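You operate a simulated robot arm through the tools that you are given. There is no shell and no other tool. Be economical: measure what you need, move in short steps, check, and stop when the job is done.

You run a simulated robot arm. Do the job below in one go: nothing can be reset, and whatever is moved stays where it is left.

JOB
Move the tray to the green mat, brush the nest clean and slide it in.
Fine: use the blue brush and put it back. Set down upright: blue brush. What is to be rubbed or washed off counts as gone when no trace of it is left.

It is judged by the outcome, as a careful person would: the job done as asked, and still so three seconds after it is handed in. It fails if anything else is knocked over, pushed out of place, dropped, spilled or broken.

ROBOT AND FRAMES
A 6-joint arm with a two-finger parallel gripper, fixed in place. Base frame: the origin is at the foot of the arm, x ahead of it, y to its left, z up; the work surface is at about z = 0. Units: cm, rad, N and s.
With the tool pointing down near the work surface it reaches from about 14 to 58 cm from the base axis. Its first joint turns from -1.152 to 1.152 rad. Payload 2.1 kg.
Tool frame: the origin (TCP) lies between the finger pads and is the grasp point; the fingertips stand 3 cm ahead of it; z points along the fingers, y is the line along which they close. Largest opening 9.4 cm; finger width 2.8, thickness 1; the body of the gripper, 5 by 9.6 cm, starts 5.5 cm behind the TCP.
Orientation is that of the tool frame in the base frame, as [roll, pitch, yaw] about the fixed x, y, z axes, in that order (R = Rz(yaw) Ry(pitch) Rx(roll)). With the fingers straight down and closing along the base's y, the tool's x points along the base's -x, its y along +y and its z along -z.

CONTROLS
- The arm moves only by the tool apply_moves. Its argument "motion" is a list that holds one entry, the list of rows, each a list of 7 numbers: the finger opening in cm, from 0 to 9.4, then the shift along the tool's x, y, z in cm, then the turn, a rotation vector about the tool's x, y, z in rad. In form: [[[gripper, dx, dy, dz, wx, wy, wz], ...]]. A call has 1 to 12 rows; each row shifts and turns the commanded pose from where the row before left it, along the tool's axes as they then stand. Each row takes 0.2 s and may step no farther than 5 cm and 0.15 rad from the row before; otherwise, or with a gripper value out of range, the whole call is refused. Where a pose cannot be reached the arm comes as near as it can. A force on the tool above 50 N (or 10 N above the force at the start of the call, whichever is more), or a blocked arm, ends the call early, and 0.2 s more pass. The fingers move at their own pace (about 7.2 cm/s each) and stop on an object; they squeeze with about 43 N. The grip force told is the motor's: it shows also when the fingers shut on nothing. Time passes only in rows, and 0.2 s behind the last, so rows that do not move let the fingers close. The reply holds the time, the measured pose of the TCP, the force on the tool along the base axes, the opening and the grip force, in the units named above and with some noise, with the torque about the TCP (base axes, N m) and any sound that the robot's microphone picked up, and new pictures: "pictures" is both (left out), scene, wrist or none.
- Cameras (640 x 400 px; columns grow to the right, rows downward): "scene" is fixed at [7.9, -39.91, 48.8]; the picture's right is [0.48, -0.88, 0.00], its down [-0.46, -0.25, -0.85] and it looks along [0.75, 0.40, -0.53] (base axes); focal length 224 px, centre (320, 200). "wrist" rides on the gripper at [7.6, 1.4, -10.2] in the tool frame; the picture's right is [-0.18, 0.98, 0.00], its down [-0.75, -0.14, -0.64] and it looks along [-0.63, -0.12, 0.77] (tool axes); focal length 243 px, centre (320, 200). There is no depth. A picture from a camera that has moved, and an enlarged one, comes with that camera's place and axes in the base frame and with its lens.
- close_up(camera, box): a new picture of the part [left, top, right, bottom] of that camera's present view, enlarged. The clock stands still meanwhile.
- sign_off(): hands the job in; it is judged then, once.

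Work in short steps. Places have to be worked out from the pictures, the camera data and where the tool is seen: move nearer, look again, correct. Check each grasp and each placing, and mend what went wrong. You have 120 turns and 200 pictures in all, those below and enlarged ones among them. Open the gripper and draw the arm clear of the work before you hand the job in, unless the task says otherwise; then end with one line.

The tools are called by a JSON object that holds its "api" and its "payload". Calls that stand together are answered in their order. apply_moves: Moves the arm, as the interface text tells. Its arguments: {"type":"object","properties":{"motion":{"type":"array","items":{"type":"array","items":{"type":"array","items":{"type":"number"}}}},"pictures":{"type":"string","enum":["both","scene","wrist","none"]}},"required":["motion"]} The other tools are called the same way: close_up (camera, box) takes an enlarged picture of a part of a camera's view; sign_off () hands the job in.

At the start:

```text
clock: 0.0
tcp_pos: [22.87, -17.18, 37.79]
orientation: [-3.141, -0.001, 3.14]
ft_force: [-0.2, 0.4, -0.8]
ft_torque: [-0.02, 0.0, -0.03]
finger_gap: 9.35
grip_force: 0.0
```

scene: 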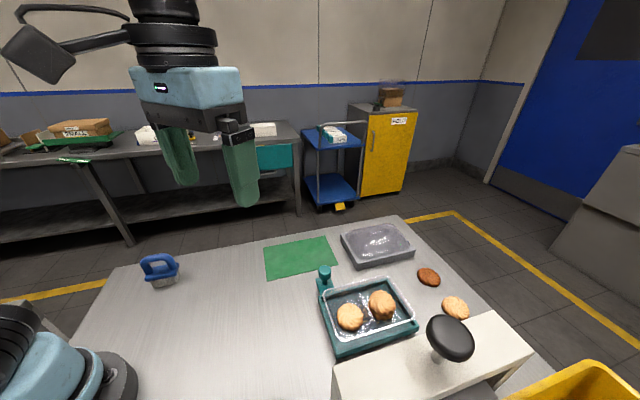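
wrist: 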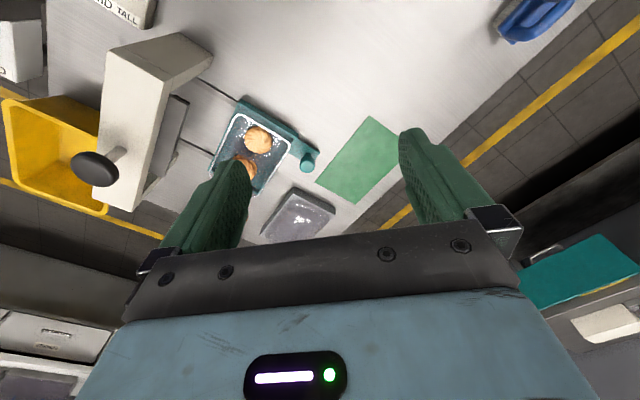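

I start with enlarged views of the work area to understand the items.

{"api": "close_up", "payload": {"camera": "scene", "box": [300, 210, 540, 360]}}

{"api": "close_up", "payload": {"camera": "wrist", "box": [60, 60, 380, 260]}}

{"api": "close_up", "payload": {"camera": "scene", "box": [100, 220, 260, 320]}}

```text
2.67 times, centred on (420, 285) of scene
camera zoom: at [7.9, -39.91, 48.8], right [0.48, -0.88, 0.0], down [-0.46, -0.25, -0.85], along [0.75, 0.4, -0.53], focal length 597 px, centre (53, -27)
```

zoom: 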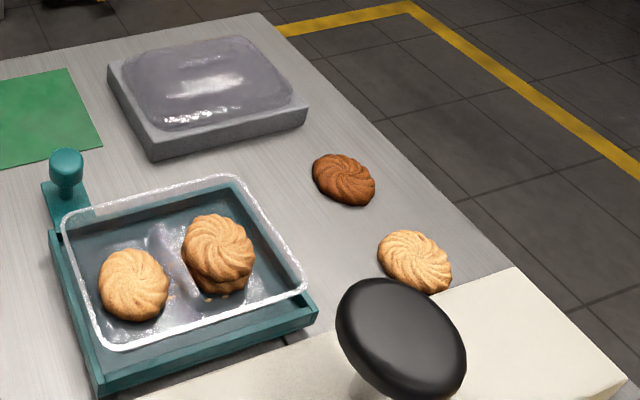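

```text
2.00 times, centred on (220, 160) of wrist
camera zoom: at [15.39, -15.84, 48.16], right [0.18, 0.98, 0.0], down [0.75, -0.14, 0.64], along [0.63, -0.12, -0.77], focal length 485 px, centre (520, 280)
```

zoom: 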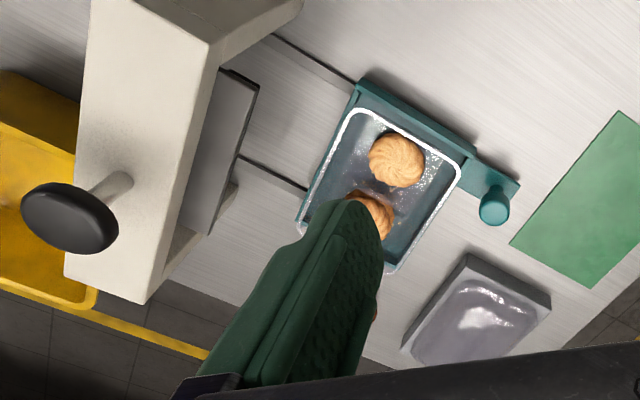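

```text
4.00 times, centred on (180, 270) of scene
camera zoom: at [7.9, -39.91, 48.8], right [0.48, -0.88, 0.0], down [-0.46, -0.25, -0.85], along [0.75, 0.4, -0.53], focal length 896 px, centre (880, -80)
```

zoom: 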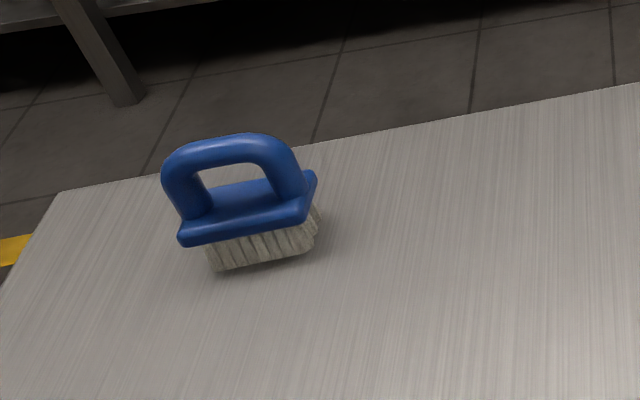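

The nest (teal, with a knob) sits on grooves running about 45° to the base axes, toward the white press; the clear tray with cookies sits in it. I move closer to look in detail.

{"api": "apply_moves", "payload": {"motion": [[[9.4, 0.5, -3, 2, 0, 0, 0], [9.4, 0.5, -3, 2, 0, 0, 0], [9.4, 0.5, -3, 2, 0, 0, 0], [9.4, 0.5, -3, 2, 0, 0, 0]]], "pictures": "both"}}

```text
clock: 1.0
tcp_pos: [20.85, -29.35, 29.59]
orientation: [3.141, 0.0, 3.14]
ft_force: [0.5, 0.1, 0.7]
ft_torque: [0.02, -0.02, -0.03]
finger_gap: 9.4
grip_force: 0.1
camera wrist: at [13.34, -27.9, 39.9], right [0.18, 0.98, 0.0], down [0.75, -0.14, 0.64], along [0.63, -0.12, -0.77], focal length 243 px, centre (320, 200)
```

scene: 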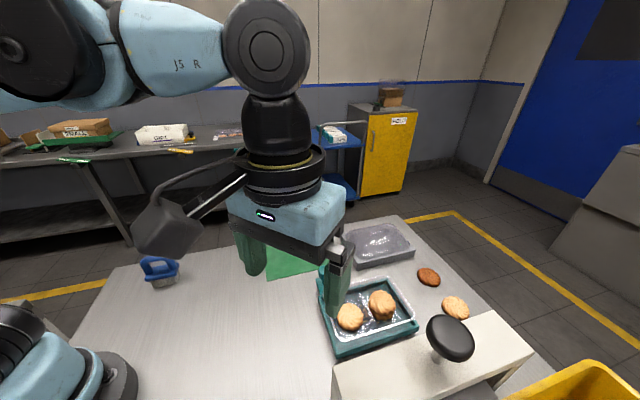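
wrist: 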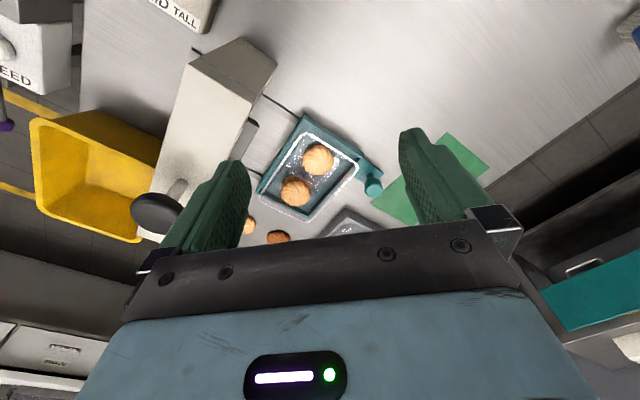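

{"api": "close_up", "payload": {"camera": "wrist", "box": [220, 80, 412, 200]}}

{"api": "close_up", "payload": {"camera": "wrist", "box": [0, 0, 320, 200]}}

{"api": "close_up", "payload": {"camera": "scene", "box": [310, 260, 438, 340]}}

```text
3.33 times, centred on (316, 140) of wrist
camera zoom: at [13.34, -27.9, 39.9], right [0.18, 0.98, 0.0], down [0.75, -0.14, 0.64], along [0.63, -0.12, -0.77], focal length 809 px, centre (333, 400)
```

zoom: 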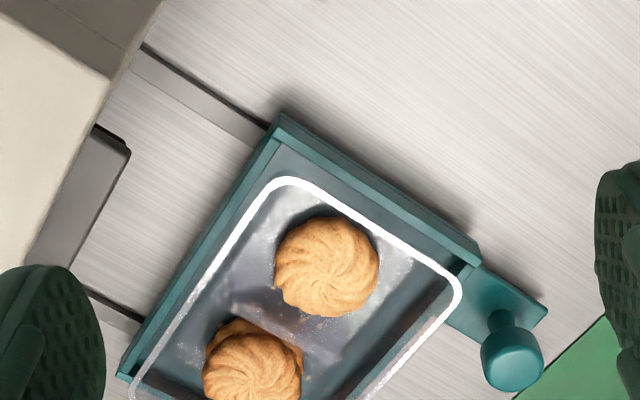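

```text
2.00 times, centred on (160, 100) of wrist
camera zoom: at [13.34, -27.9, 39.9], right [0.18, 0.98, 0.0], down [0.75, -0.14, 0.64], along [0.63, -0.12, -0.77], focal length 485 px, centre (640, 400)
```

zoom: 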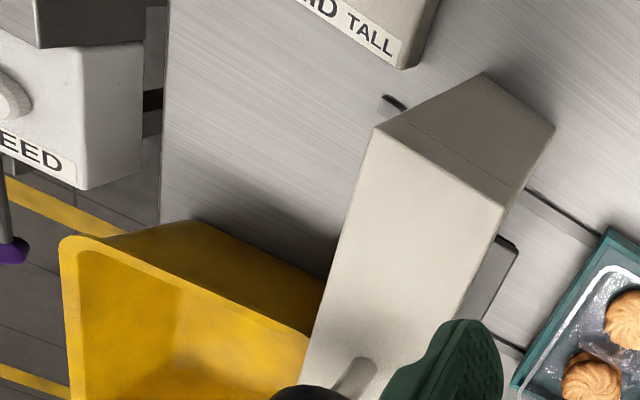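

```text
5.00 times, centred on (374, 300) of scene
camera zoom: at [7.9, -39.91, 48.8], right [0.48, -0.88, 0.0], down [-0.46, -0.25, -0.85], along [0.75, 0.4, -0.53], focal length 1120 px, centre (50, -300)
```

zoom: 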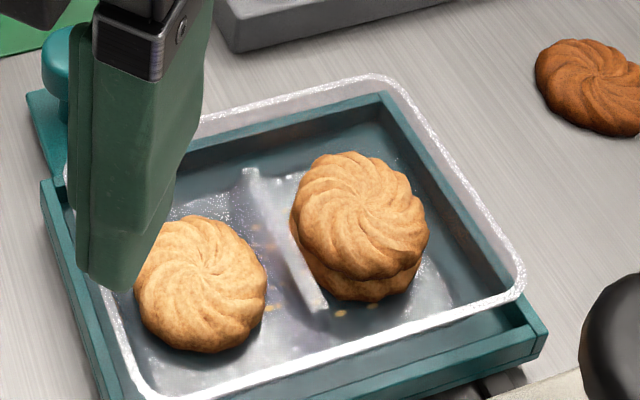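

The tray's rim is about 10.4 × 15.8 cm at z≈5, so I can't span it. I'll pinch its outer long wall (knob side), whose midpoint I put near (41.5,-31.4). First I turn the tool 45° and go above it.

{"api": "apply_moves", "payload": {"motion": [[[4, 0, 0, 0, 0, 0, 0.1309], [4, 0, 0, 0, 0, 0, 0.1309], [4, 0, 0, 0, 0, 0, 0.1309], [4, 0, 0, 0, 0, 0, 0.1309], [4, 0, 0, 0, 0, 0, 0.1309], [4, 0, 0, 0, 0, 0, 0.1309], [4, -2.675, 2.19, 1.93, 0, 0, 0], [4, -2.675, 2.19, 1.93, 0, 0, 0], [4, -2.675, 2.19, 1.93, 0, 0, 0], [4, -2.675, 2.19, 1.93, 0, 0, 0], [4, -2.675, 2.19, 1.93, 0, 0, 0], [4, -2.675, 2.19, 1.93, 0, 0, 0]]], "pictures": "both"}}

```text
clock: 3.6
tcp_pos: [41.67, -31.04, 18.25]
orientation: [3.141, -0.002, 2.355]
ft_force: [0.9, -0.6, 0.0]
ft_torque: [0.0, 0.02, 0.01]
finger_gap: 3.99
grip_force: 0.0
camera wrist: at [37.34, -24.78, 28.48], right [0.83, 0.56, 0.0], down [0.43, -0.63, 0.64], along [0.36, -0.53, -0.77], focal length 243 px, centre (320, 200)
```

scene: 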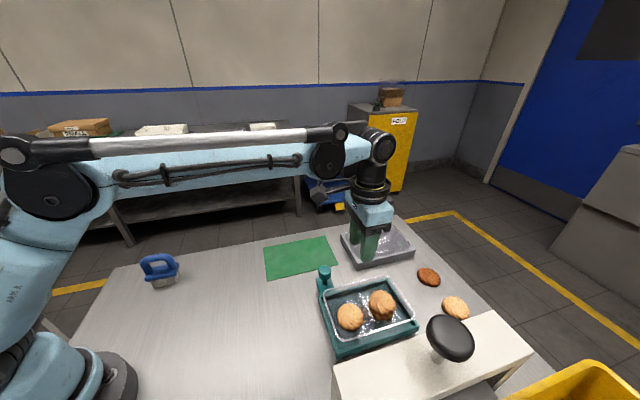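
wrist: 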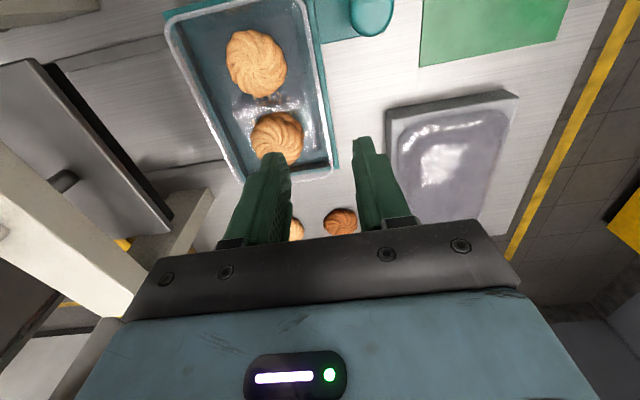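

The view agrees: wall at s≈7.2 (along (.7,.7)), cookies at p≈47.3 and 53.8, so the inner finger goes between them at p≈50.7. I lower to just above it and check.

{"api": "apply_moves", "payload": {"motion": [[[2.8, 0.7, -0.3, 2, 0, 0, 0], [2.8, 0, 0, 3, 0, 0, 0], [2.8, 0, 0, 3, 0, 0, 0], [2.8, 0, 0, 0, 0, 0, 0]]], "pictures": "both"}}

```text
clock: 4.6
tcp_pos: [40.97, -31.01, 10.34]
orientation: [3.141, 0.0, 2.356]
ft_force: [0.3, 0.5, 0.0]
ft_torque: [0.03, 0.02, 0.0]
finger_gap: 2.78
grip_force: 0.0
camera wrist: at [36.66, -24.78, 20.67], right [0.83, 0.56, 0.0], down [0.43, -0.63, 0.64], along [0.36, -0.53, -0.77], focal length 243 px, centre (320, 200)
```

scene: 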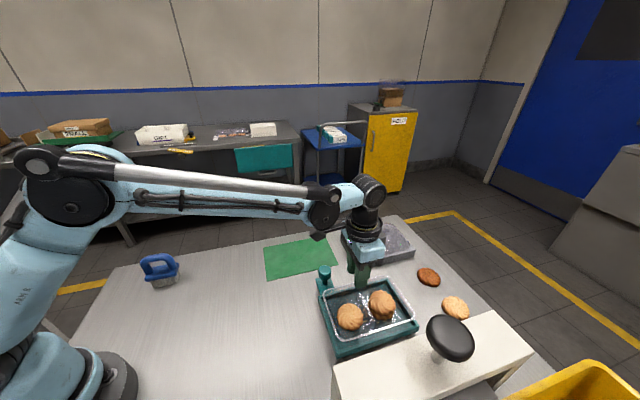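
wrist: 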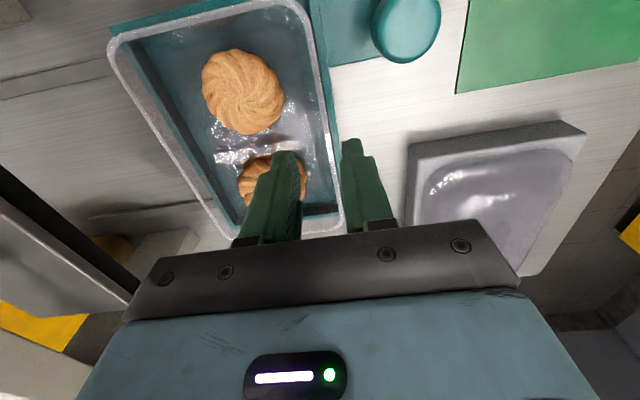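

{"api": "close_up", "payload": {"camera": "wrist", "box": [210, 110, 402, 230]}}

{"api": "close_up", "payload": {"camera": "scene", "box": [310, 250, 438, 330]}}

```text
3.33 times, centred on (306, 170) of wrist
camera zoom: at [36.66, -24.78, 20.67], right [0.83, 0.56, 0.0], down [0.43, -0.63, 0.64], along [0.36, -0.53, -0.77], focal length 809 px, centre (367, 300)
```

zoom: 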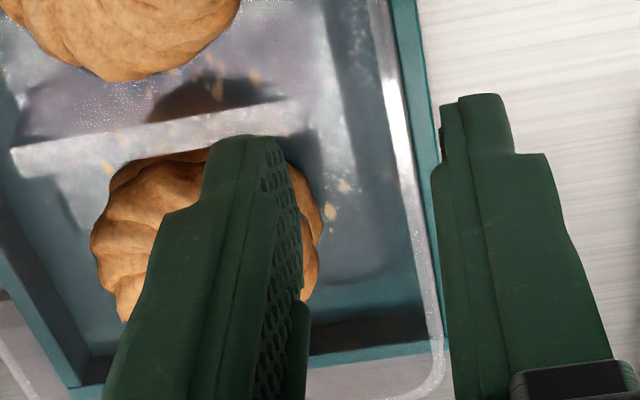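

```text
5.00 times, centred on (374, 290) of scene
camera zoom: at [7.9, -39.91, 48.8], right [0.48, -0.88, 0.0], down [-0.46, -0.25, -0.85], along [0.75, 0.4, -0.53], focal length 1120 px, centre (50, -250)
```

zoom: 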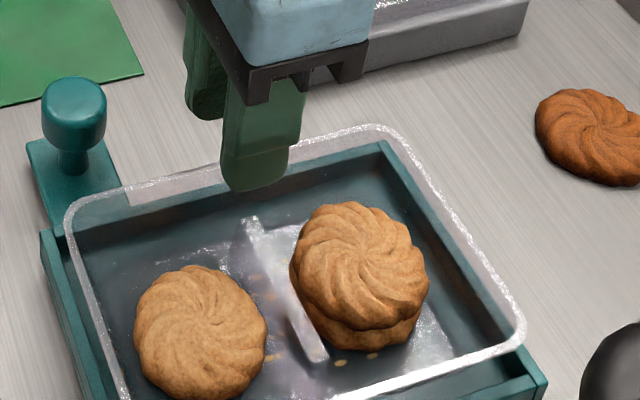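

Rim spans s≈7.2–7.6; I shift 0.3 outward and lower in small steps to TCP z≈6.4.

{"api": "apply_moves", "payload": {"motion": [[[2.8, 0, 0.3, 0.5, 0, 0, 0], [2.8, 0, 0, 1.2, 0, 0, 0], [2.8, 0, 0, 1.2, 0, 0, 0], [2.8, 0, 0, 1, 0, 0, 0]]], "pictures": "both"}}

{"api": "close_up", "payload": {"camera": "wrist", "box": [210, 110, 402, 230]}}

{"api": "close_up", "payload": {"camera": "scene", "box": [310, 250, 438, 330]}}

```text
clock: 5.6
tcp_pos: [41.21, -30.97, 7.15]
orientation: [-3.139, 0.001, 2.358]
ft_force: [-0.3, 0.6, 16.5]
ft_torque: [-0.25, 0.2, -0.01]
finger_gap: 2.78
grip_force: 0.1
stopped in row 4: the force on the tool passed its limit at 73 N (the readings are from after the stop); the commanded pose is now the measured one
camera wrist: at [36.93, -24.59, 17.42], right [0.82, 0.57, 0.0], down [0.43, -0.63, 0.64], along [0.36, -0.53, -0.77], focal length 243 px, centre (320, 200)
```

scene: 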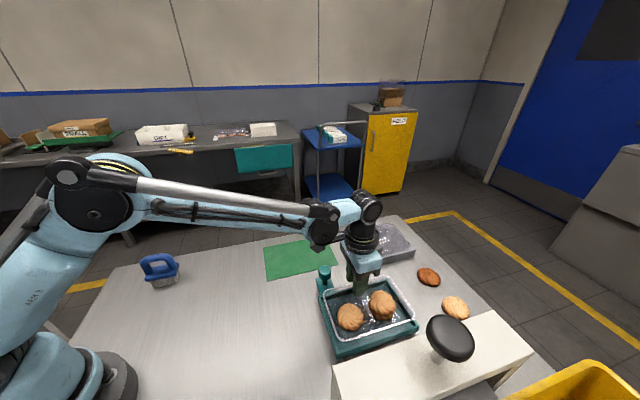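
wrist: 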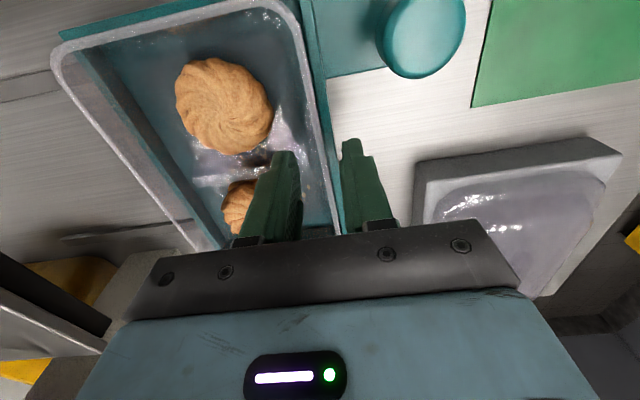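

```text
3.33 times, centred on (306, 170) of wrist
camera zoom: at [36.93, -24.59, 17.42], right [0.82, 0.57, 0.0], down [0.43, -0.63, 0.64], along [0.36, -0.53, -0.77], focal length 809 px, centre (367, 300)
```

zoom: 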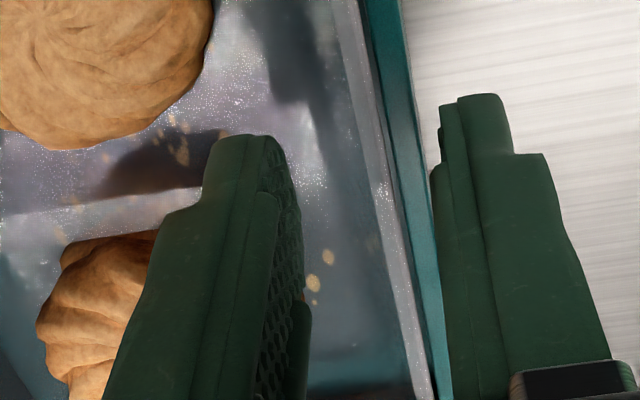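

```text
5.00 times, centred on (374, 290) of scene
camera zoom: at [7.89, -39.91, 48.8], right [0.48, -0.88, 0.0], down [-0.46, -0.25, -0.85], along [0.75, 0.4, -0.53], focal length 1120 px, centre (50, -250)
```

zoom: 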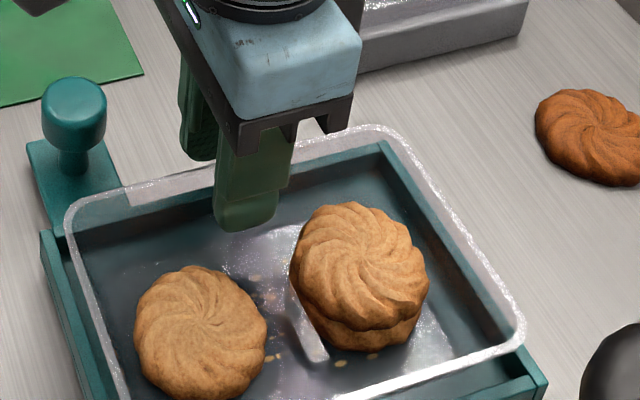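

The torque shows the inner finger landed on the tray's divider (p≈51.9). I lift a little, shift 1 cm away from it, narrow the opening and go down again.

{"api": "apply_moves", "payload": {"motion": [[[2.8, 0, 0, -1, 0, 0, 0], [2.2, 1.0, 0.1, 0, 0, 0, 0], [2.2, 0, 0, 0.8, 0, 0, 0], [2.2, 0, 0, 0.5, 0, 0, 0], [2.2, 0, 0, 0.4, 0, 0, 0]]], "pictures": "wrist"}}

{"api": "close_up", "payload": {"camera": "wrist", "box": [210, 110, 402, 230]}}

{"api": "close_up", "payload": {"camera": "scene", "box": [310, 250, 438, 330]}}

```text
clock: 6.6
tcp_pos: [40.71, -30.13, 7.08]
orientation: [-3.141, -0.001, 2.358]
ft_force: [-0.2, 1.8, 17.9]
ft_torque: [-0.33, 0.08, -0.03]
finger_gap: 2.16
grip_force: 0.0
stopped in row 5: the force on the tool passed its limit at 62 N (the readings are from after the stop); the commanded pose is now the measured one
camera wrist: at [36.34, -23.77, 17.41], right [0.82, 0.57, 0.0], down [0.44, -0.63, 0.64], along [0.36, -0.53, -0.77], focal length 243 px, centre (320, 200)
```

wrist: 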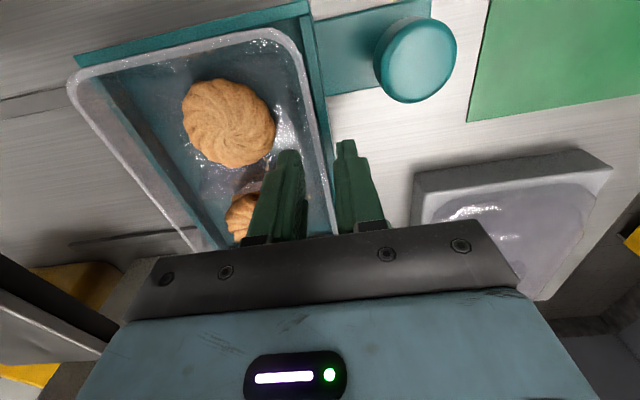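

```text
3.33 times, centred on (306, 170) of wrist
camera zoom: at [36.34, -23.77, 17.41], right [0.82, 0.57, 0.0], down [0.44, -0.63, 0.64], along [0.36, -0.53, -0.77], focal length 809 px, centre (367, 300)
```

zoom: 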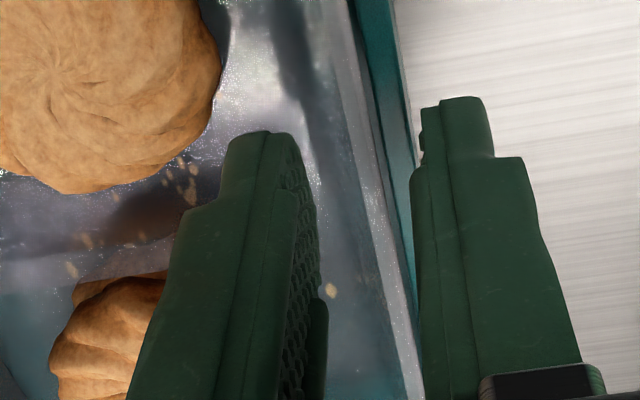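

```text
5.00 times, centred on (374, 290) of scene
camera zoom: at [7.89, -39.91, 48.8], right [0.48, -0.88, 0.0], down [-0.46, -0.25, -0.85], along [0.75, 0.4, -0.53], focal length 1120 px, centre (50, -250)
```

zoom: 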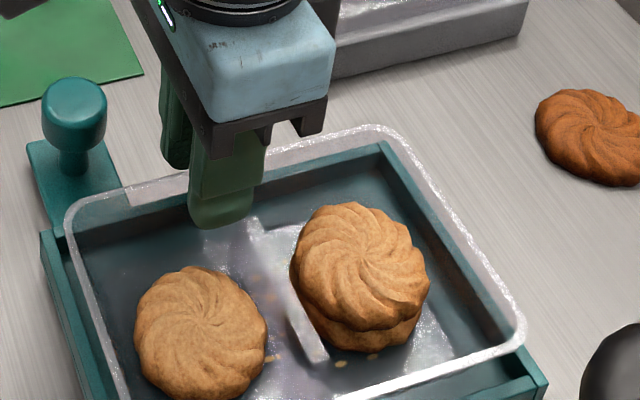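

Still catching the divider (torque puts contact at about p≈51). Lift, shift another 0.9 cm, narrow more, and go down gently.

{"api": "apply_moves", "payload": {"motion": [[[2.2, 0, 0, -0.8, 0, 0, 0], [1.7, 0.9, -0.05, 0, 0, 0, 0], [1.7, 0, 0, 0.5, 0, 0, 0], [1.7, 0, 0, 0.4, 0, 0, 0], [1.7, 0, 0, 0.4, 0, 0, 0], [1.7, 0, 0, 0.3, 0, 0, 0]]], "pictures": "wrist"}}

{"api": "close_up", "payload": {"camera": "wrist", "box": [210, 110, 402, 230]}}

{"api": "close_up", "payload": {"camera": "scene", "box": [310, 250, 438, 330]}}

```text
clock: 8.0
tcp_pos: [39.88, -29.61, 6.44]
orientation: [-3.137, 0.001, 2.356]
ft_force: [-0.4, -0.5, -0.1]
ft_torque: [0.03, -0.02, -0.02]
finger_gap: 1.7
grip_force: 0.1
camera wrist: at [35.65, -23.23, 16.59], right [0.82, 0.57, 0.0], down [0.44, -0.63, 0.64], along [0.36, -0.53, -0.77], focal length 243 px, centre (320, 200)
```

wrist: 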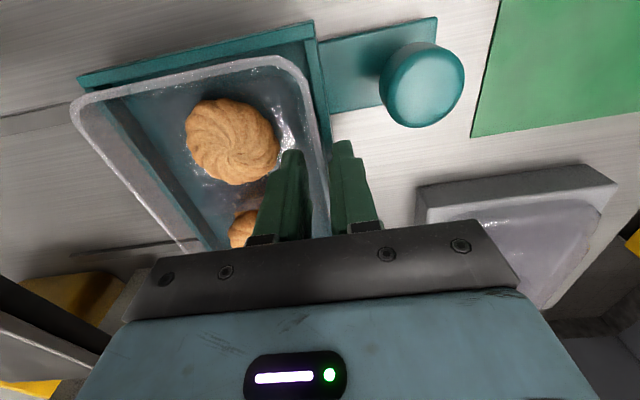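

```text
3.33 times, centred on (306, 170) of wrist
camera zoom: at [35.65, -23.23, 16.59], right [0.82, 0.57, 0.0], down [0.44, -0.63, 0.64], along [0.36, -0.53, -0.77], focal length 809 px, centre (367, 300)
```

zoom: 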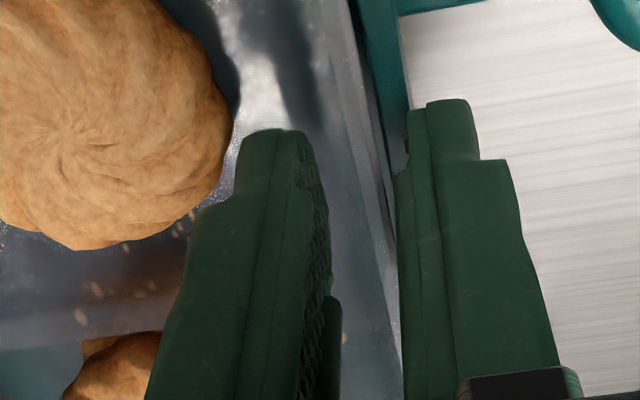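

```text
5.00 times, centred on (374, 290) of scene
camera zoom: at [7.9, -39.91, 48.8], right [0.48, -0.88, 0.0], down [-0.46, -0.25, -0.85], along [0.75, 0.4, -0.53], focal length 1120 px, centre (50, -250)
```

zoom: 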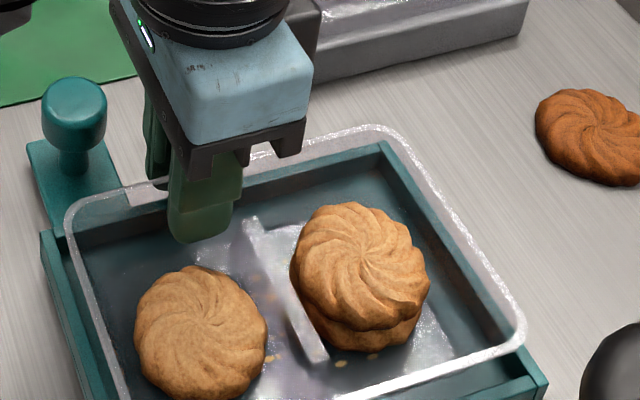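

Free now, with the wall between the fingers. I go 0.4 lower and close.

{"api": "apply_moves", "payload": {"motion": [[[1.7, 0, 0, 0.4, 0, 0, 0], [0.8, 0, 0, 0, 0, 0, 0], [0, 0, 0, 0, 0, 0, 0], [0, 0, 0, 0, 0, 0, 0], [0, 0, 0, 0, 0, 0, 0]]], "pictures": "wrist"}}

{"api": "close_up", "payload": {"camera": "scene", "box": [310, 250, 438, 330]}}

```text
clock: 9.2
tcp_pos: [39.88, -29.51, 5.97]
orientation: [-3.137, 0.001, 2.357]
ft_force: [-1.1, 1.0, 37.4]
ft_torque: [-0.26, 0.36, 0.13]
finger_gap: 0.74
grip_force: 23.5
camera wrist: at [35.63, -23.24, 16.24], right [0.82, 0.57, 0.0], down [0.44, -0.63, 0.64], along [0.36, -0.53, -0.77], focal length 243 px, centre (320, 200)
```

wrist: 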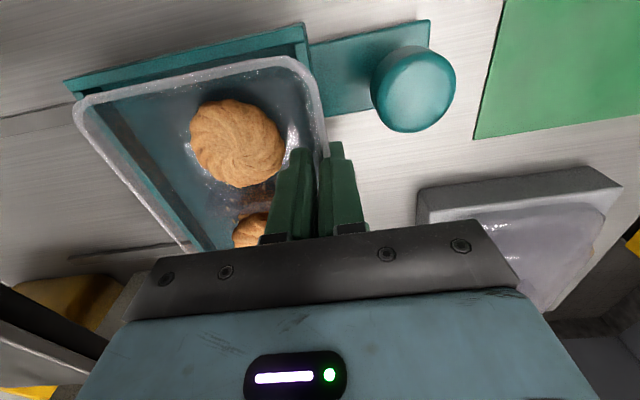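

```text
5.00 times, centred on (374, 290) of scene
camera zoom: at [7.89, -39.9, 48.81], right [0.48, -0.88, 0.0], down [-0.46, -0.25, -0.85], along [0.75, 0.4, -0.53], focal length 1120 px, centre (50, -250)
```

zoom: 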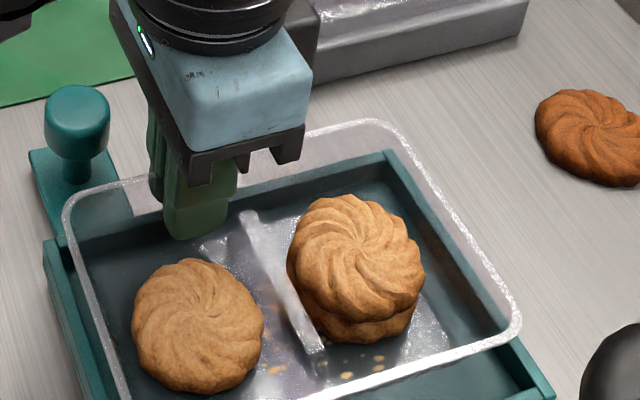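

Gripped (gap 0.74 with load). I lift slowly and check.

{"api": "apply_moves", "payload": {"motion": [[[0, 0, 0, -0.5, 0, 0, 0], [0, 0, 0, -0.5, 0, 0, 0], [0, 0, 0, -0.5, 0, 0, 0], [0, 0, 0, 0, 0, 0, 0]]], "pictures": "wrist"}}

{"api": "close_up", "payload": {"camera": "scene", "box": [310, 250, 438, 330]}}

```text
clock: 10.2
tcp_pos: [39.82, -29.34, 7.51]
orientation: [-3.137, -0.001, 2.357]
ft_force: [0.3, 0.7, 6.6]
ft_torque: [-0.35, 0.44, -0.22]
finger_gap: 0.38
grip_force: 23.9
camera wrist: at [35.64, -23.13, 17.61], right [0.82, 0.57, 0.0], down [0.43, -0.63, 0.64], along [0.36, -0.53, -0.77], focal length 243 px, centre (320, 200)
```

wrist: 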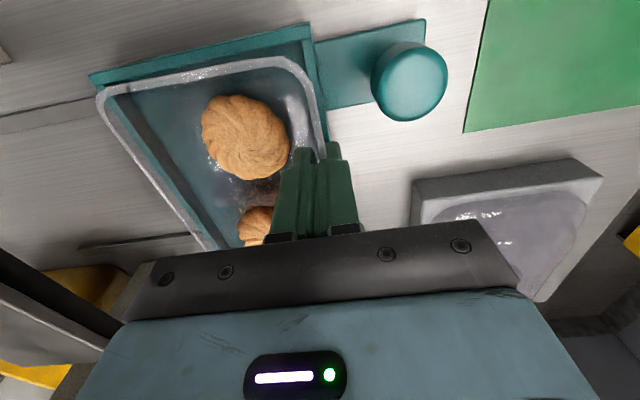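

```text
5.00 times, centred on (374, 290) of scene
camera zoom: at [7.9, -39.91, 48.8], right [0.48, -0.88, 0.0], down [-0.46, -0.25, -0.85], along [0.75, 0.4, -0.53], focal length 1120 px, centre (50, -250)
```

zoom: 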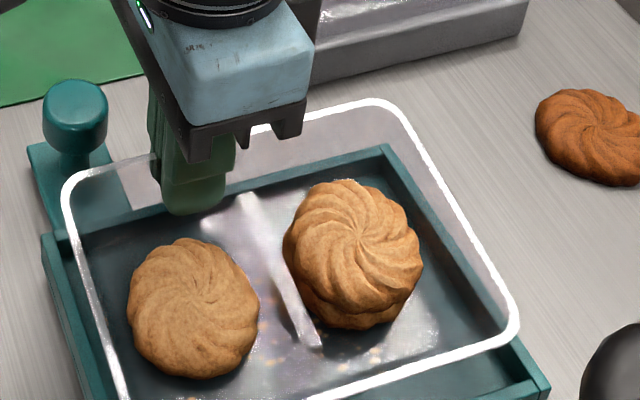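

The tray is coming up, tilted slightly as its sloped wall aligns with the pads; the far edge still presses the nest. I keep lifting slowly.

{"api": "apply_moves", "payload": {"motion": [[[0, 0, 0, -0.6, 0, 0, 0], [0, 0, 0, -0.6, 0, 0, 0], [0, 0, 0, -0.6, 0, 0, 0], [0, 0, 0, 0, 0, 0, 0]]], "pictures": "both"}}

{"api": "close_up", "payload": {"camera": "scene", "box": [290, 240, 450, 340]}}

```text
clock: 11.2
tcp_pos: [39.91, -29.47, 9.21]
orientation: [-3.139, 0.002, 2.357]
ft_force: [0.5, 0.1, -0.7]
ft_torque: [-0.01, 0.03, -0.02]
finger_gap: 0.2
grip_force: 23.1
camera wrist: at [35.64, -23.16, 19.42], right [0.82, 0.57, 0.0], down [0.43, -0.63, 0.64], along [0.36, -0.53, -0.77], focal length 243 px, centre (320, 200)
```

scene: 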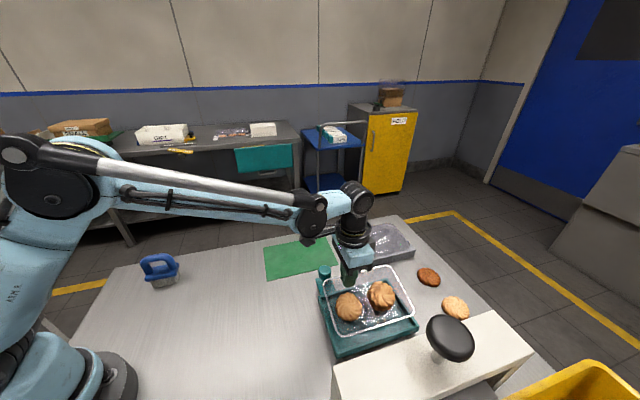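
wrist: 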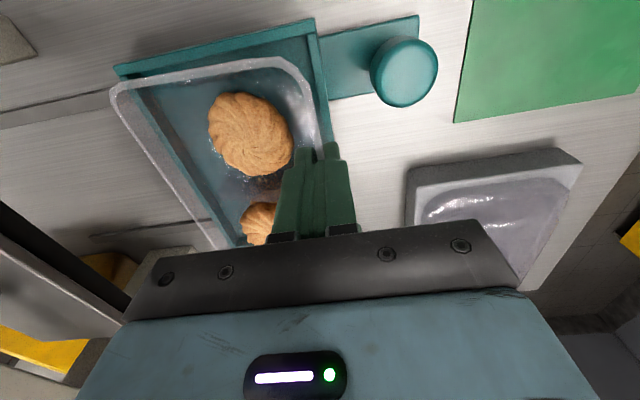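

```text
4.00 times, centred on (370, 290) of scene
camera zoom: at [7.9, -39.91, 48.8], right [0.48, -0.88, 0.0], down [-0.46, -0.25, -0.85], along [0.75, 0.4, -0.53], focal length 896 px, centre (120, -160)
```

zoom: 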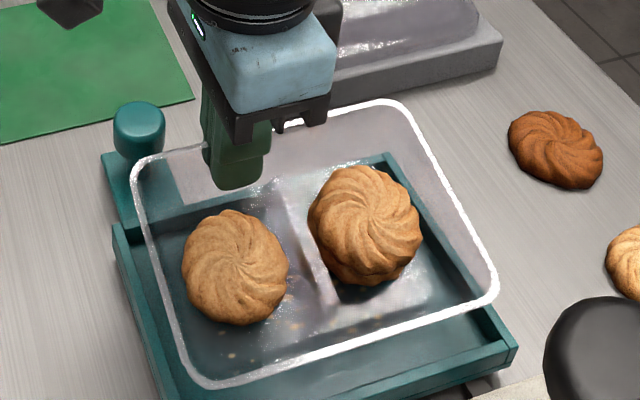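

Free lift: the tray (~0.1 kg) hangs about 12° low on the press side. I raise it and tilt the tool 0.2 rad to level it.

{"api": "apply_moves", "payload": {"motion": [[[0, 0, 0, -1.2, 0, 0, 0], [0, 0, 0, -1.2, 0, 0, 0], [0, 0, 0, -1.2, 0.05, 0, 0], [0, 0, 0, 0, 0.05, 0, 0], [0, 0, 0, 0, 0.05, 0, 0], [0, 0, 0, 0, 0.05, 0, 0], [0, 0, 0, 0, 0, 0, 0]]], "pictures": "both"}}

{"api": "close_up", "payload": {"camera": "scene", "box": [290, 220, 450, 320]}}

```text
clock: 12.8
tcp_pos: [39.93, -29.48, 12.8]
orientation: [-2.938, 0.001, 2.355]
ft_force: [-0.5, 0.3, -0.5]
ft_torque: [0.0, -0.02, 0.02]
finger_gap: 0.23
grip_force: 23.5
camera wrist: at [37.08, -21.7, 22.53], right [0.81, 0.55, -0.2], down [0.53, -0.54, 0.66], along [0.25, -0.64, -0.73], focal length 243 px, centre (320, 200)
```

scene: 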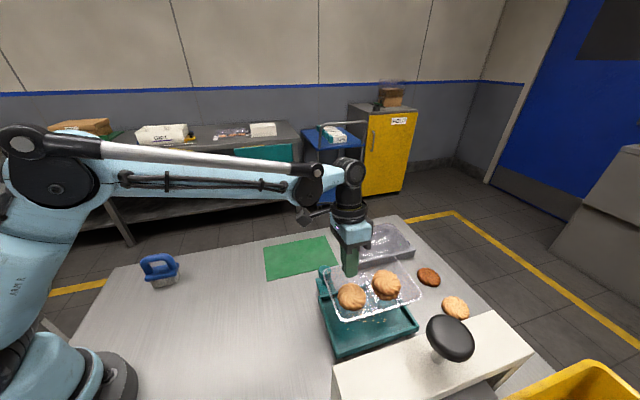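
wrist: 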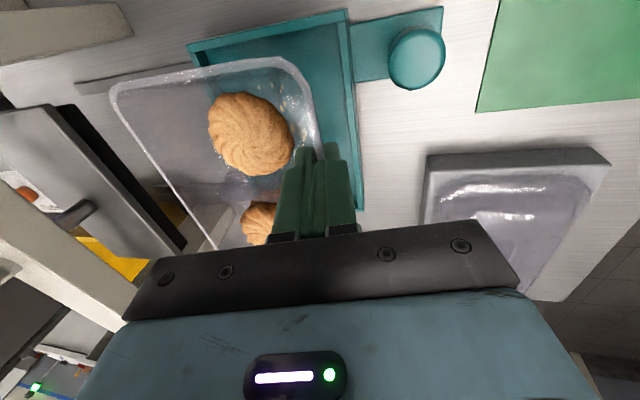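

```text
4.00 times, centred on (370, 270) of scene
camera zoom: at [7.9, -39.91, 48.8], right [0.48, -0.88, 0.0], down [-0.46, -0.25, -0.85], along [0.75, 0.4, -0.53], focal length 896 px, centre (120, -80)
```

zoom: 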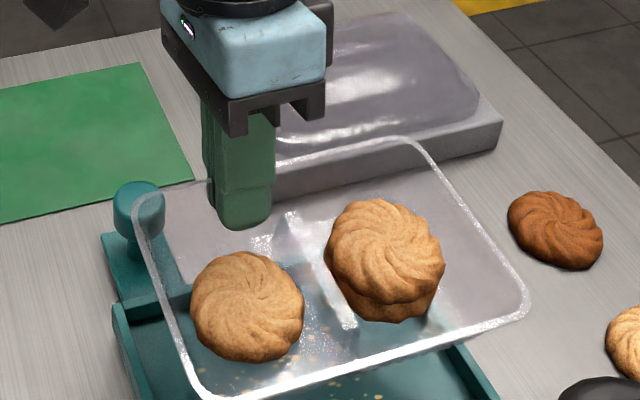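

The tray is near level. I carry it along (Δs≈+22.6, Δp≈−10) to over the mat centre, at this height.

{"api": "apply_moves", "payload": {"motion": [[[0, 0.5, 1.1, -0.22, 0, 0, 0], [0, 1, 2.2, -0.45, 0, 0, 0], [0, 1, 2.2, -0.45, 0, 0, 0], [0, 1, 2.2, -0.45, 0, 0, 0], [0, 1, 2.2, -0.45, 0, 0, 0], [0, 1, 2.2, -0.45, 0, 0, 0], [0, 1, 2.2, -0.45, 0, 0, 0], [0, 1, 2.2, -0.45, 0, 0, 0], [0, 1, 2.2, -0.45, 0, 0, 0], [0, 1, 2.2, -0.45, 0, 0, 0], [0, 0.5, 1.25, -0.25, 0, 0, 0], [0, 0, 0, 0, 0, 0, 0]]], "pictures": "both"}}

{"api": "close_up", "payload": {"camera": "scene", "box": [240, 190, 400, 290]}}

```text
clock: 15.4
tcp_pos: [48.97, -6.32, 12.81]
orientation: [-2.939, -0.001, 2.357]
ft_force: [0.4, -0.4, -0.6]
ft_torque: [0.0, 0.02, 0.01]
finger_gap: 0.19
grip_force: 23.9
camera wrist: at [46.02, 1.37, 22.44], right [0.81, 0.55, -0.2], down [0.53, -0.54, 0.66], along [0.25, -0.64, -0.73], focal length 243 px, centre (320, 200)
```

scene: 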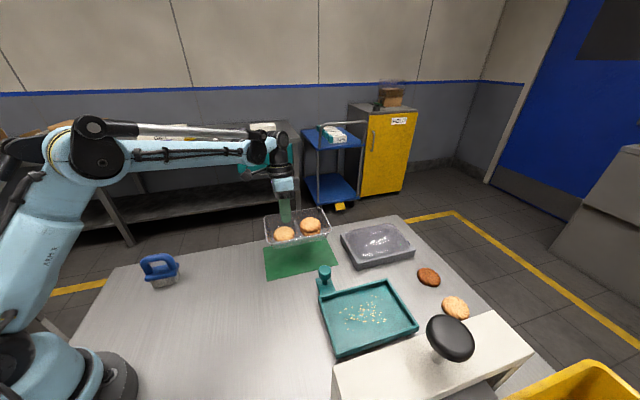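
wrist: 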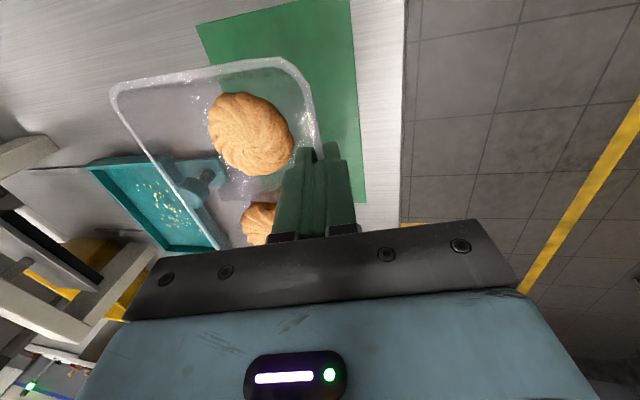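

```text
4.00 times, centred on (320, 240) of scene
camera zoom: at [7.9, -39.91, 48.8], right [0.48, -0.88, 0.0], down [-0.46, -0.25, -0.85], along [0.75, 0.4, -0.53], focal length 896 px, centre (320, 40)
```

zoom: 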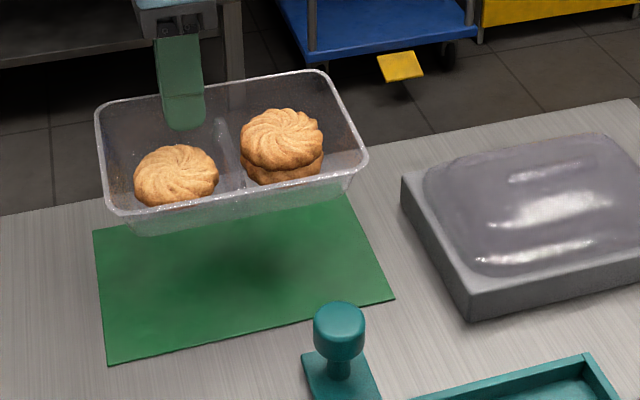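

Crumbs in the nest are visible now. The tray hangs over the mat, about 0.7 cm off centre; I correct and lower 5 cm.

{"api": "apply_moves", "payload": {"motion": [[[0, 0.2, 0.07, 1.26, 0, 0, 0], [0, 0.2, 0.07, 1.26, 0, 0, 0], [0, 0.2, 0.07, 1.26, 0, 0, 0], [0, 0.1, 0.07, 1.26, 0, 0, 0], [0, 0, 0, 0, 0, 0, 0]]], "pictures": "none"}}

{"api": "close_up", "payload": {"camera": "scene", "box": [240, 190, 400, 290]}}

```text
clock: 16.6
tcp_pos: [47.81, -6.39, 7.66]
orientation: [-2.939, 0.0, 2.356]
ft_force: [0.0, -0.5, 0.2]
ft_torque: [0.04, -0.04, -0.02]
finger_gap: 0.18
grip_force: 24.0
```

```text
4.00 times, centred on (320, 240) of scene
camera zoom: at [7.9, -39.91, 48.8], right [0.48, -0.88, 0.0], down [-0.46, -0.25, -0.85], along [0.75, 0.4, -0.53], focal length 896 px, centre (320, 40)
```

zoom: 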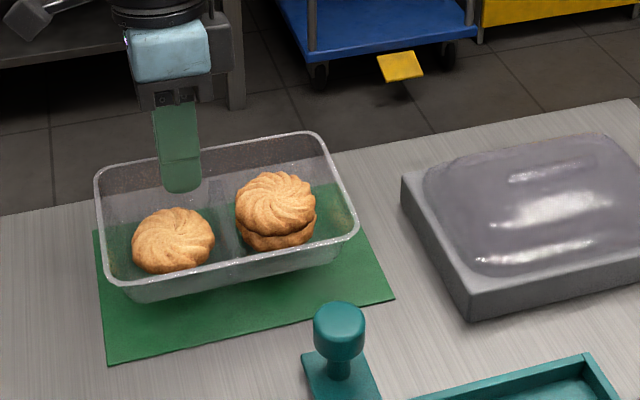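

Good, centred. I lower in small steps watching for contact.

{"api": "apply_moves", "payload": {"motion": [[[0, 0, 0.1, 0.49, 0, 0, 0], [0, 0, 0.1, 0.49, 0, 0, 0], [0, 0, 0.08, 0.4, 0, 0, 0], [0, 0, 0, 0, 0, 0, 0]]], "pictures": "none"}}

{"api": "close_up", "payload": {"camera": "scene", "box": [240, 190, 400, 290]}}

```text
clock: 17.6
tcp_pos: [47.87, -6.58, 6.33]
orientation: [-2.937, 0.0, 2.358]
ft_force: [0.5, 0.0, -1.6]
ft_torque: [0.01, 0.01, -0.01]
finger_gap: 0.19
grip_force: 24.0
```

```text
4.00 times, centred on (320, 240) of scene
camera zoom: at [7.9, -39.91, 48.8], right [0.48, -0.88, 0.0], down [-0.46, -0.25, -0.85], along [0.75, 0.4, -0.53], focal length 896 px, centre (320, 40)
```

zoom: 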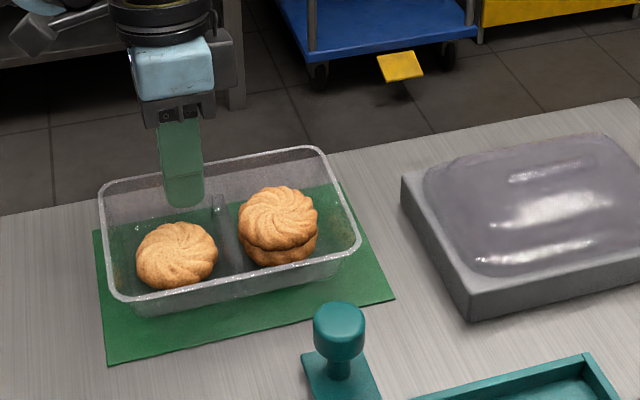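

{"api": "apply_moves", "payload": {"motion": [[[0, 0, 0.06, 0.3, 0, 0, 0], [0, 0, 0.06, 0.3, 0, 0, 0], [0, 0, 0.06, 0.3, 0, 0, 0], [0, 0, 0, 0, 0, 0, 0]]], "pictures": "wrist"}}

{"api": "close_up", "payload": {"camera": "scene", "box": [240, 190, 400, 290]}}

```text
clock: 18.6
tcp_pos: [47.71, -6.41, 5.4]
orientation: [-2.937, 0.0, 2.356]
ft_force: [-0.5, 0.1, -0.3]
ft_torque: [0.01, -0.01, -0.02]
finger_gap: 0.18
grip_force: 24.4
camera wrist: at [45.0, 1.34, 15.12], right [0.81, 0.55, -0.2], down [0.53, -0.54, 0.66], along [0.25, -0.64, -0.73], focal length 243 px, centre (320, 200)
```

wrist: 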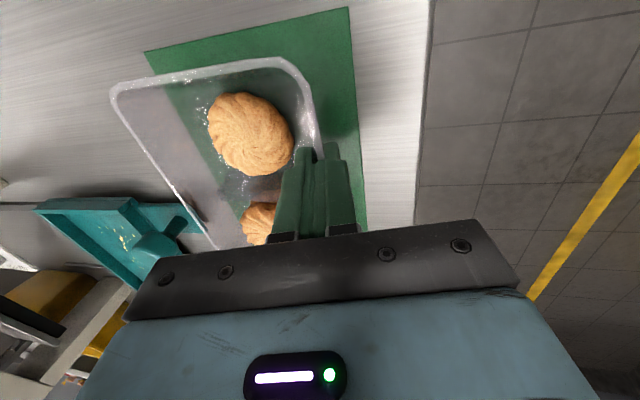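

```text
4.00 times, centred on (320, 240) of scene
camera zoom: at [7.9, -39.91, 48.8], right [0.48, -0.88, 0.0], down [-0.46, -0.25, -0.85], along [0.75, 0.4, -0.53], focal length 896 px, centre (320, 40)
```

zoom: 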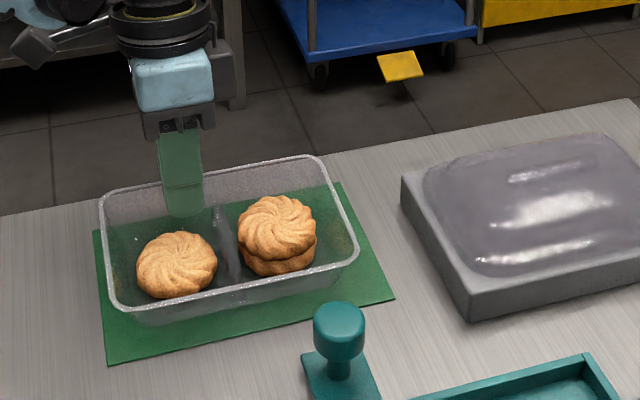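

No contact yet; keep lowering.

{"api": "apply_moves", "payload": {"motion": [[[0, 0, 0.04, 0.2, 0, 0, 0], [0, 0, 0.04, 0.2, 0, 0, 0], [0, 0, 0.04, 0.2, 0, 0, 0], [0, 0, 0, 0, 0, 0, 0]]], "pictures": "none"}}

{"api": "close_up", "payload": {"camera": "scene", "box": [256, 210, 352, 270]}}

```text
clock: 19.6
tcp_pos: [47.66, -6.52, 4.93]
orientation: [-2.938, 0.001, 2.355]
ft_force: [-1.5, 0.0, -0.1]
ft_torque: [0.03, -0.04, -0.02]
finger_gap: 0.18
grip_force: 24.5
```

```text
6.67 times, centred on (304, 240) of scene
camera zoom: at [7.9, -39.91, 48.8], right [0.48, -0.88, 0.0], down [-0.46, -0.25, -0.85], along [0.75, 0.4, -0.53], focal length 1494 px, centre (427, -67)
```

zoom: 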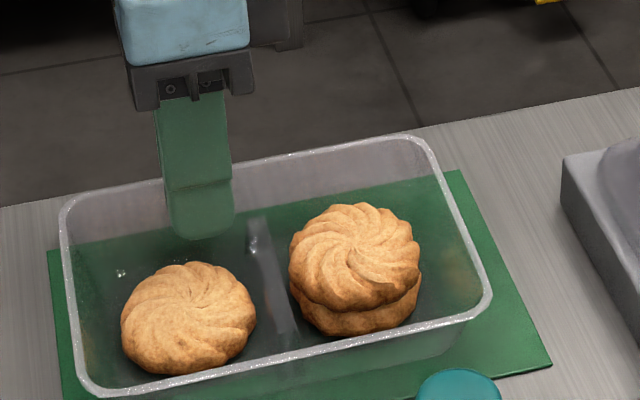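

{"api": "apply_moves", "payload": {"motion": [[[0, 0, 0.04, 0.2, 0, 0, 0], [0, 0, 0.04, 0.2, 0, 0, 0], [0, 0, 0, 0, 0, 0, 0]]], "pictures": "none"}}

{"api": "close_up", "payload": {"camera": "scene", "box": [256, 210, 352, 270]}}

```text
clock: 20.4
tcp_pos: [47.7, -6.34, 4.46]
orientation: [-2.937, 0.0, 2.357]
ft_force: [2.0, 1.5, 7.2]
ft_torque: [-0.49, 0.23, 0.1]
finger_gap: 0.25
grip_force: 23.9
```

```text
6.67 times, centred on (304, 240) of scene
camera zoom: at [7.9, -39.91, 48.8], right [0.48, -0.88, 0.0], down [-0.46, -0.25, -0.85], along [0.75, 0.4, -0.53], focal length 1494 px, centre (427, -67)
```

zoom: 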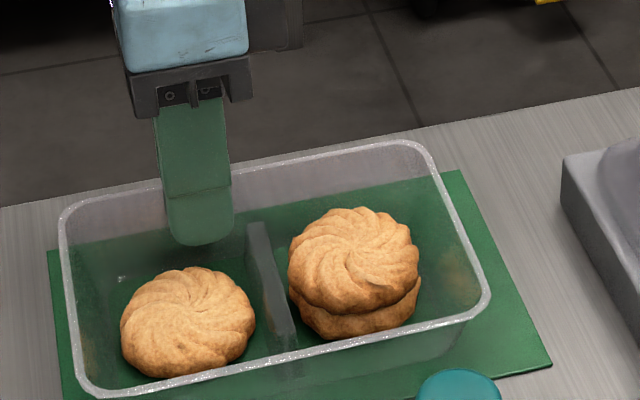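

The press-side edge touches first; I lower the handle side 0.3 more with a slight extra tilt.

{"api": "apply_moves", "payload": {"motion": [[[0, 0, 0.03, 0.15, 0.015, 0, 0], [0, 0, 0.03, 0.15, 0.015, 0, 0], [0, 0, 0, 0, 0, 0, 0]]], "pictures": "none"}}

{"api": "close_up", "payload": {"camera": "scene", "box": [256, 210, 352, 270]}}

```text
clock: 21.2
tcp_pos: [47.76, -6.28, 4.2]
orientation: [-2.91, -0.001, 2.358]
ft_force: [8.9, 6.3, 42.2]
ft_torque: [-0.31, 0.26, 0.1]
finger_gap: 0.23
grip_force: 24.2
```

```text
6.67 times, centred on (304, 240) of scene
camera zoom: at [7.88, -39.91, 48.8], right [0.48, -0.88, 0.0], down [-0.46, -0.25, -0.85], along [0.75, 0.4, -0.53], focal length 1494 px, centre (427, -67)
```

zoom: 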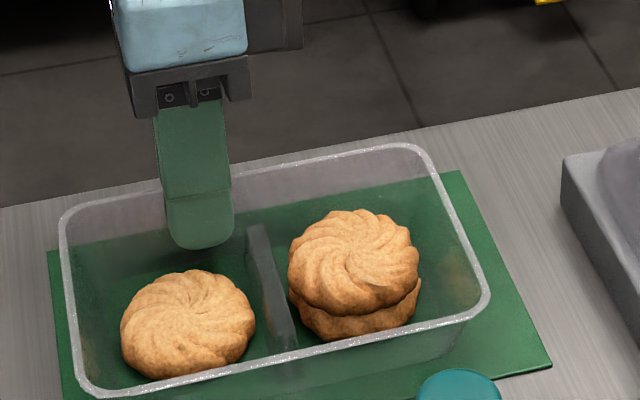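

Seated firmly (42 N). I ease up slightly and open to 1.8 cm, then withdraw along the tool axis.

{"api": "apply_moves", "payload": {"motion": [[[0, 0, 0, -0.2, 0, 0, 0], [0.8, 0, 0, 0, 0, 0, 0], [1.8, 0, 0, 0, 0, 0, 0], [1.8, 0, 0, 0, 0, 0, 0], [1.8, 0, 0, -1, 0, 0, 0], [1.8, 0, 0, -2, 0, 0, 0], [1.8, 0, 0, -3, 0, 0, 0], [1.8, 0, 0, -4, 0, 0, 0]]], "pictures": "both"}}

{"api": "close_up", "payload": {"camera": "scene", "box": [240, 190, 400, 290]}}

```text
clock: 23.0
tcp_pos: [49.39, -4.69, 14.06]
orientation: [-2.909, -0.001, 2.356]
ft_force: [-0.7, 0.3, -0.2]
ft_torque: [0.0, 0.0, 0.05]
finger_gap: 1.78
grip_force: 0.1
camera wrist: at [46.84, 3.26, 23.75], right [0.81, 0.55, -0.23], down [0.54, -0.53, 0.66], along [0.24, -0.65, -0.72], focal length 243 px, centre (320, 200)
```

scene: 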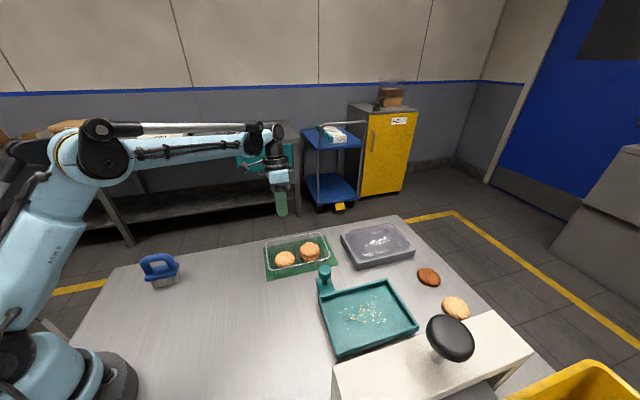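
wrist: 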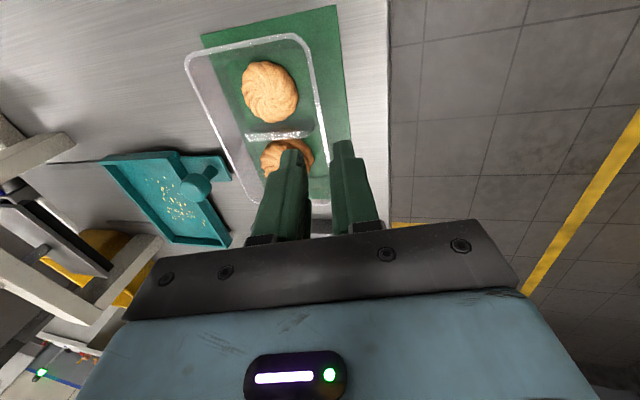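

```text
4.00 times, centred on (320, 240) of scene
camera zoom: at [7.9, -39.91, 48.8], right [0.48, -0.88, 0.0], down [-0.46, -0.25, -0.85], along [0.75, 0.4, -0.53], focal length 896 px, centre (320, 40)
```

zoom: 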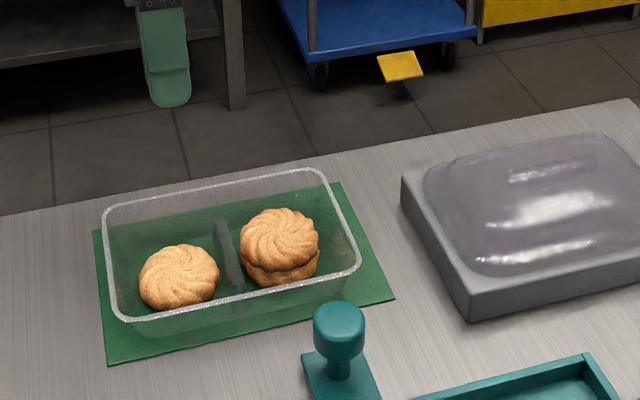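

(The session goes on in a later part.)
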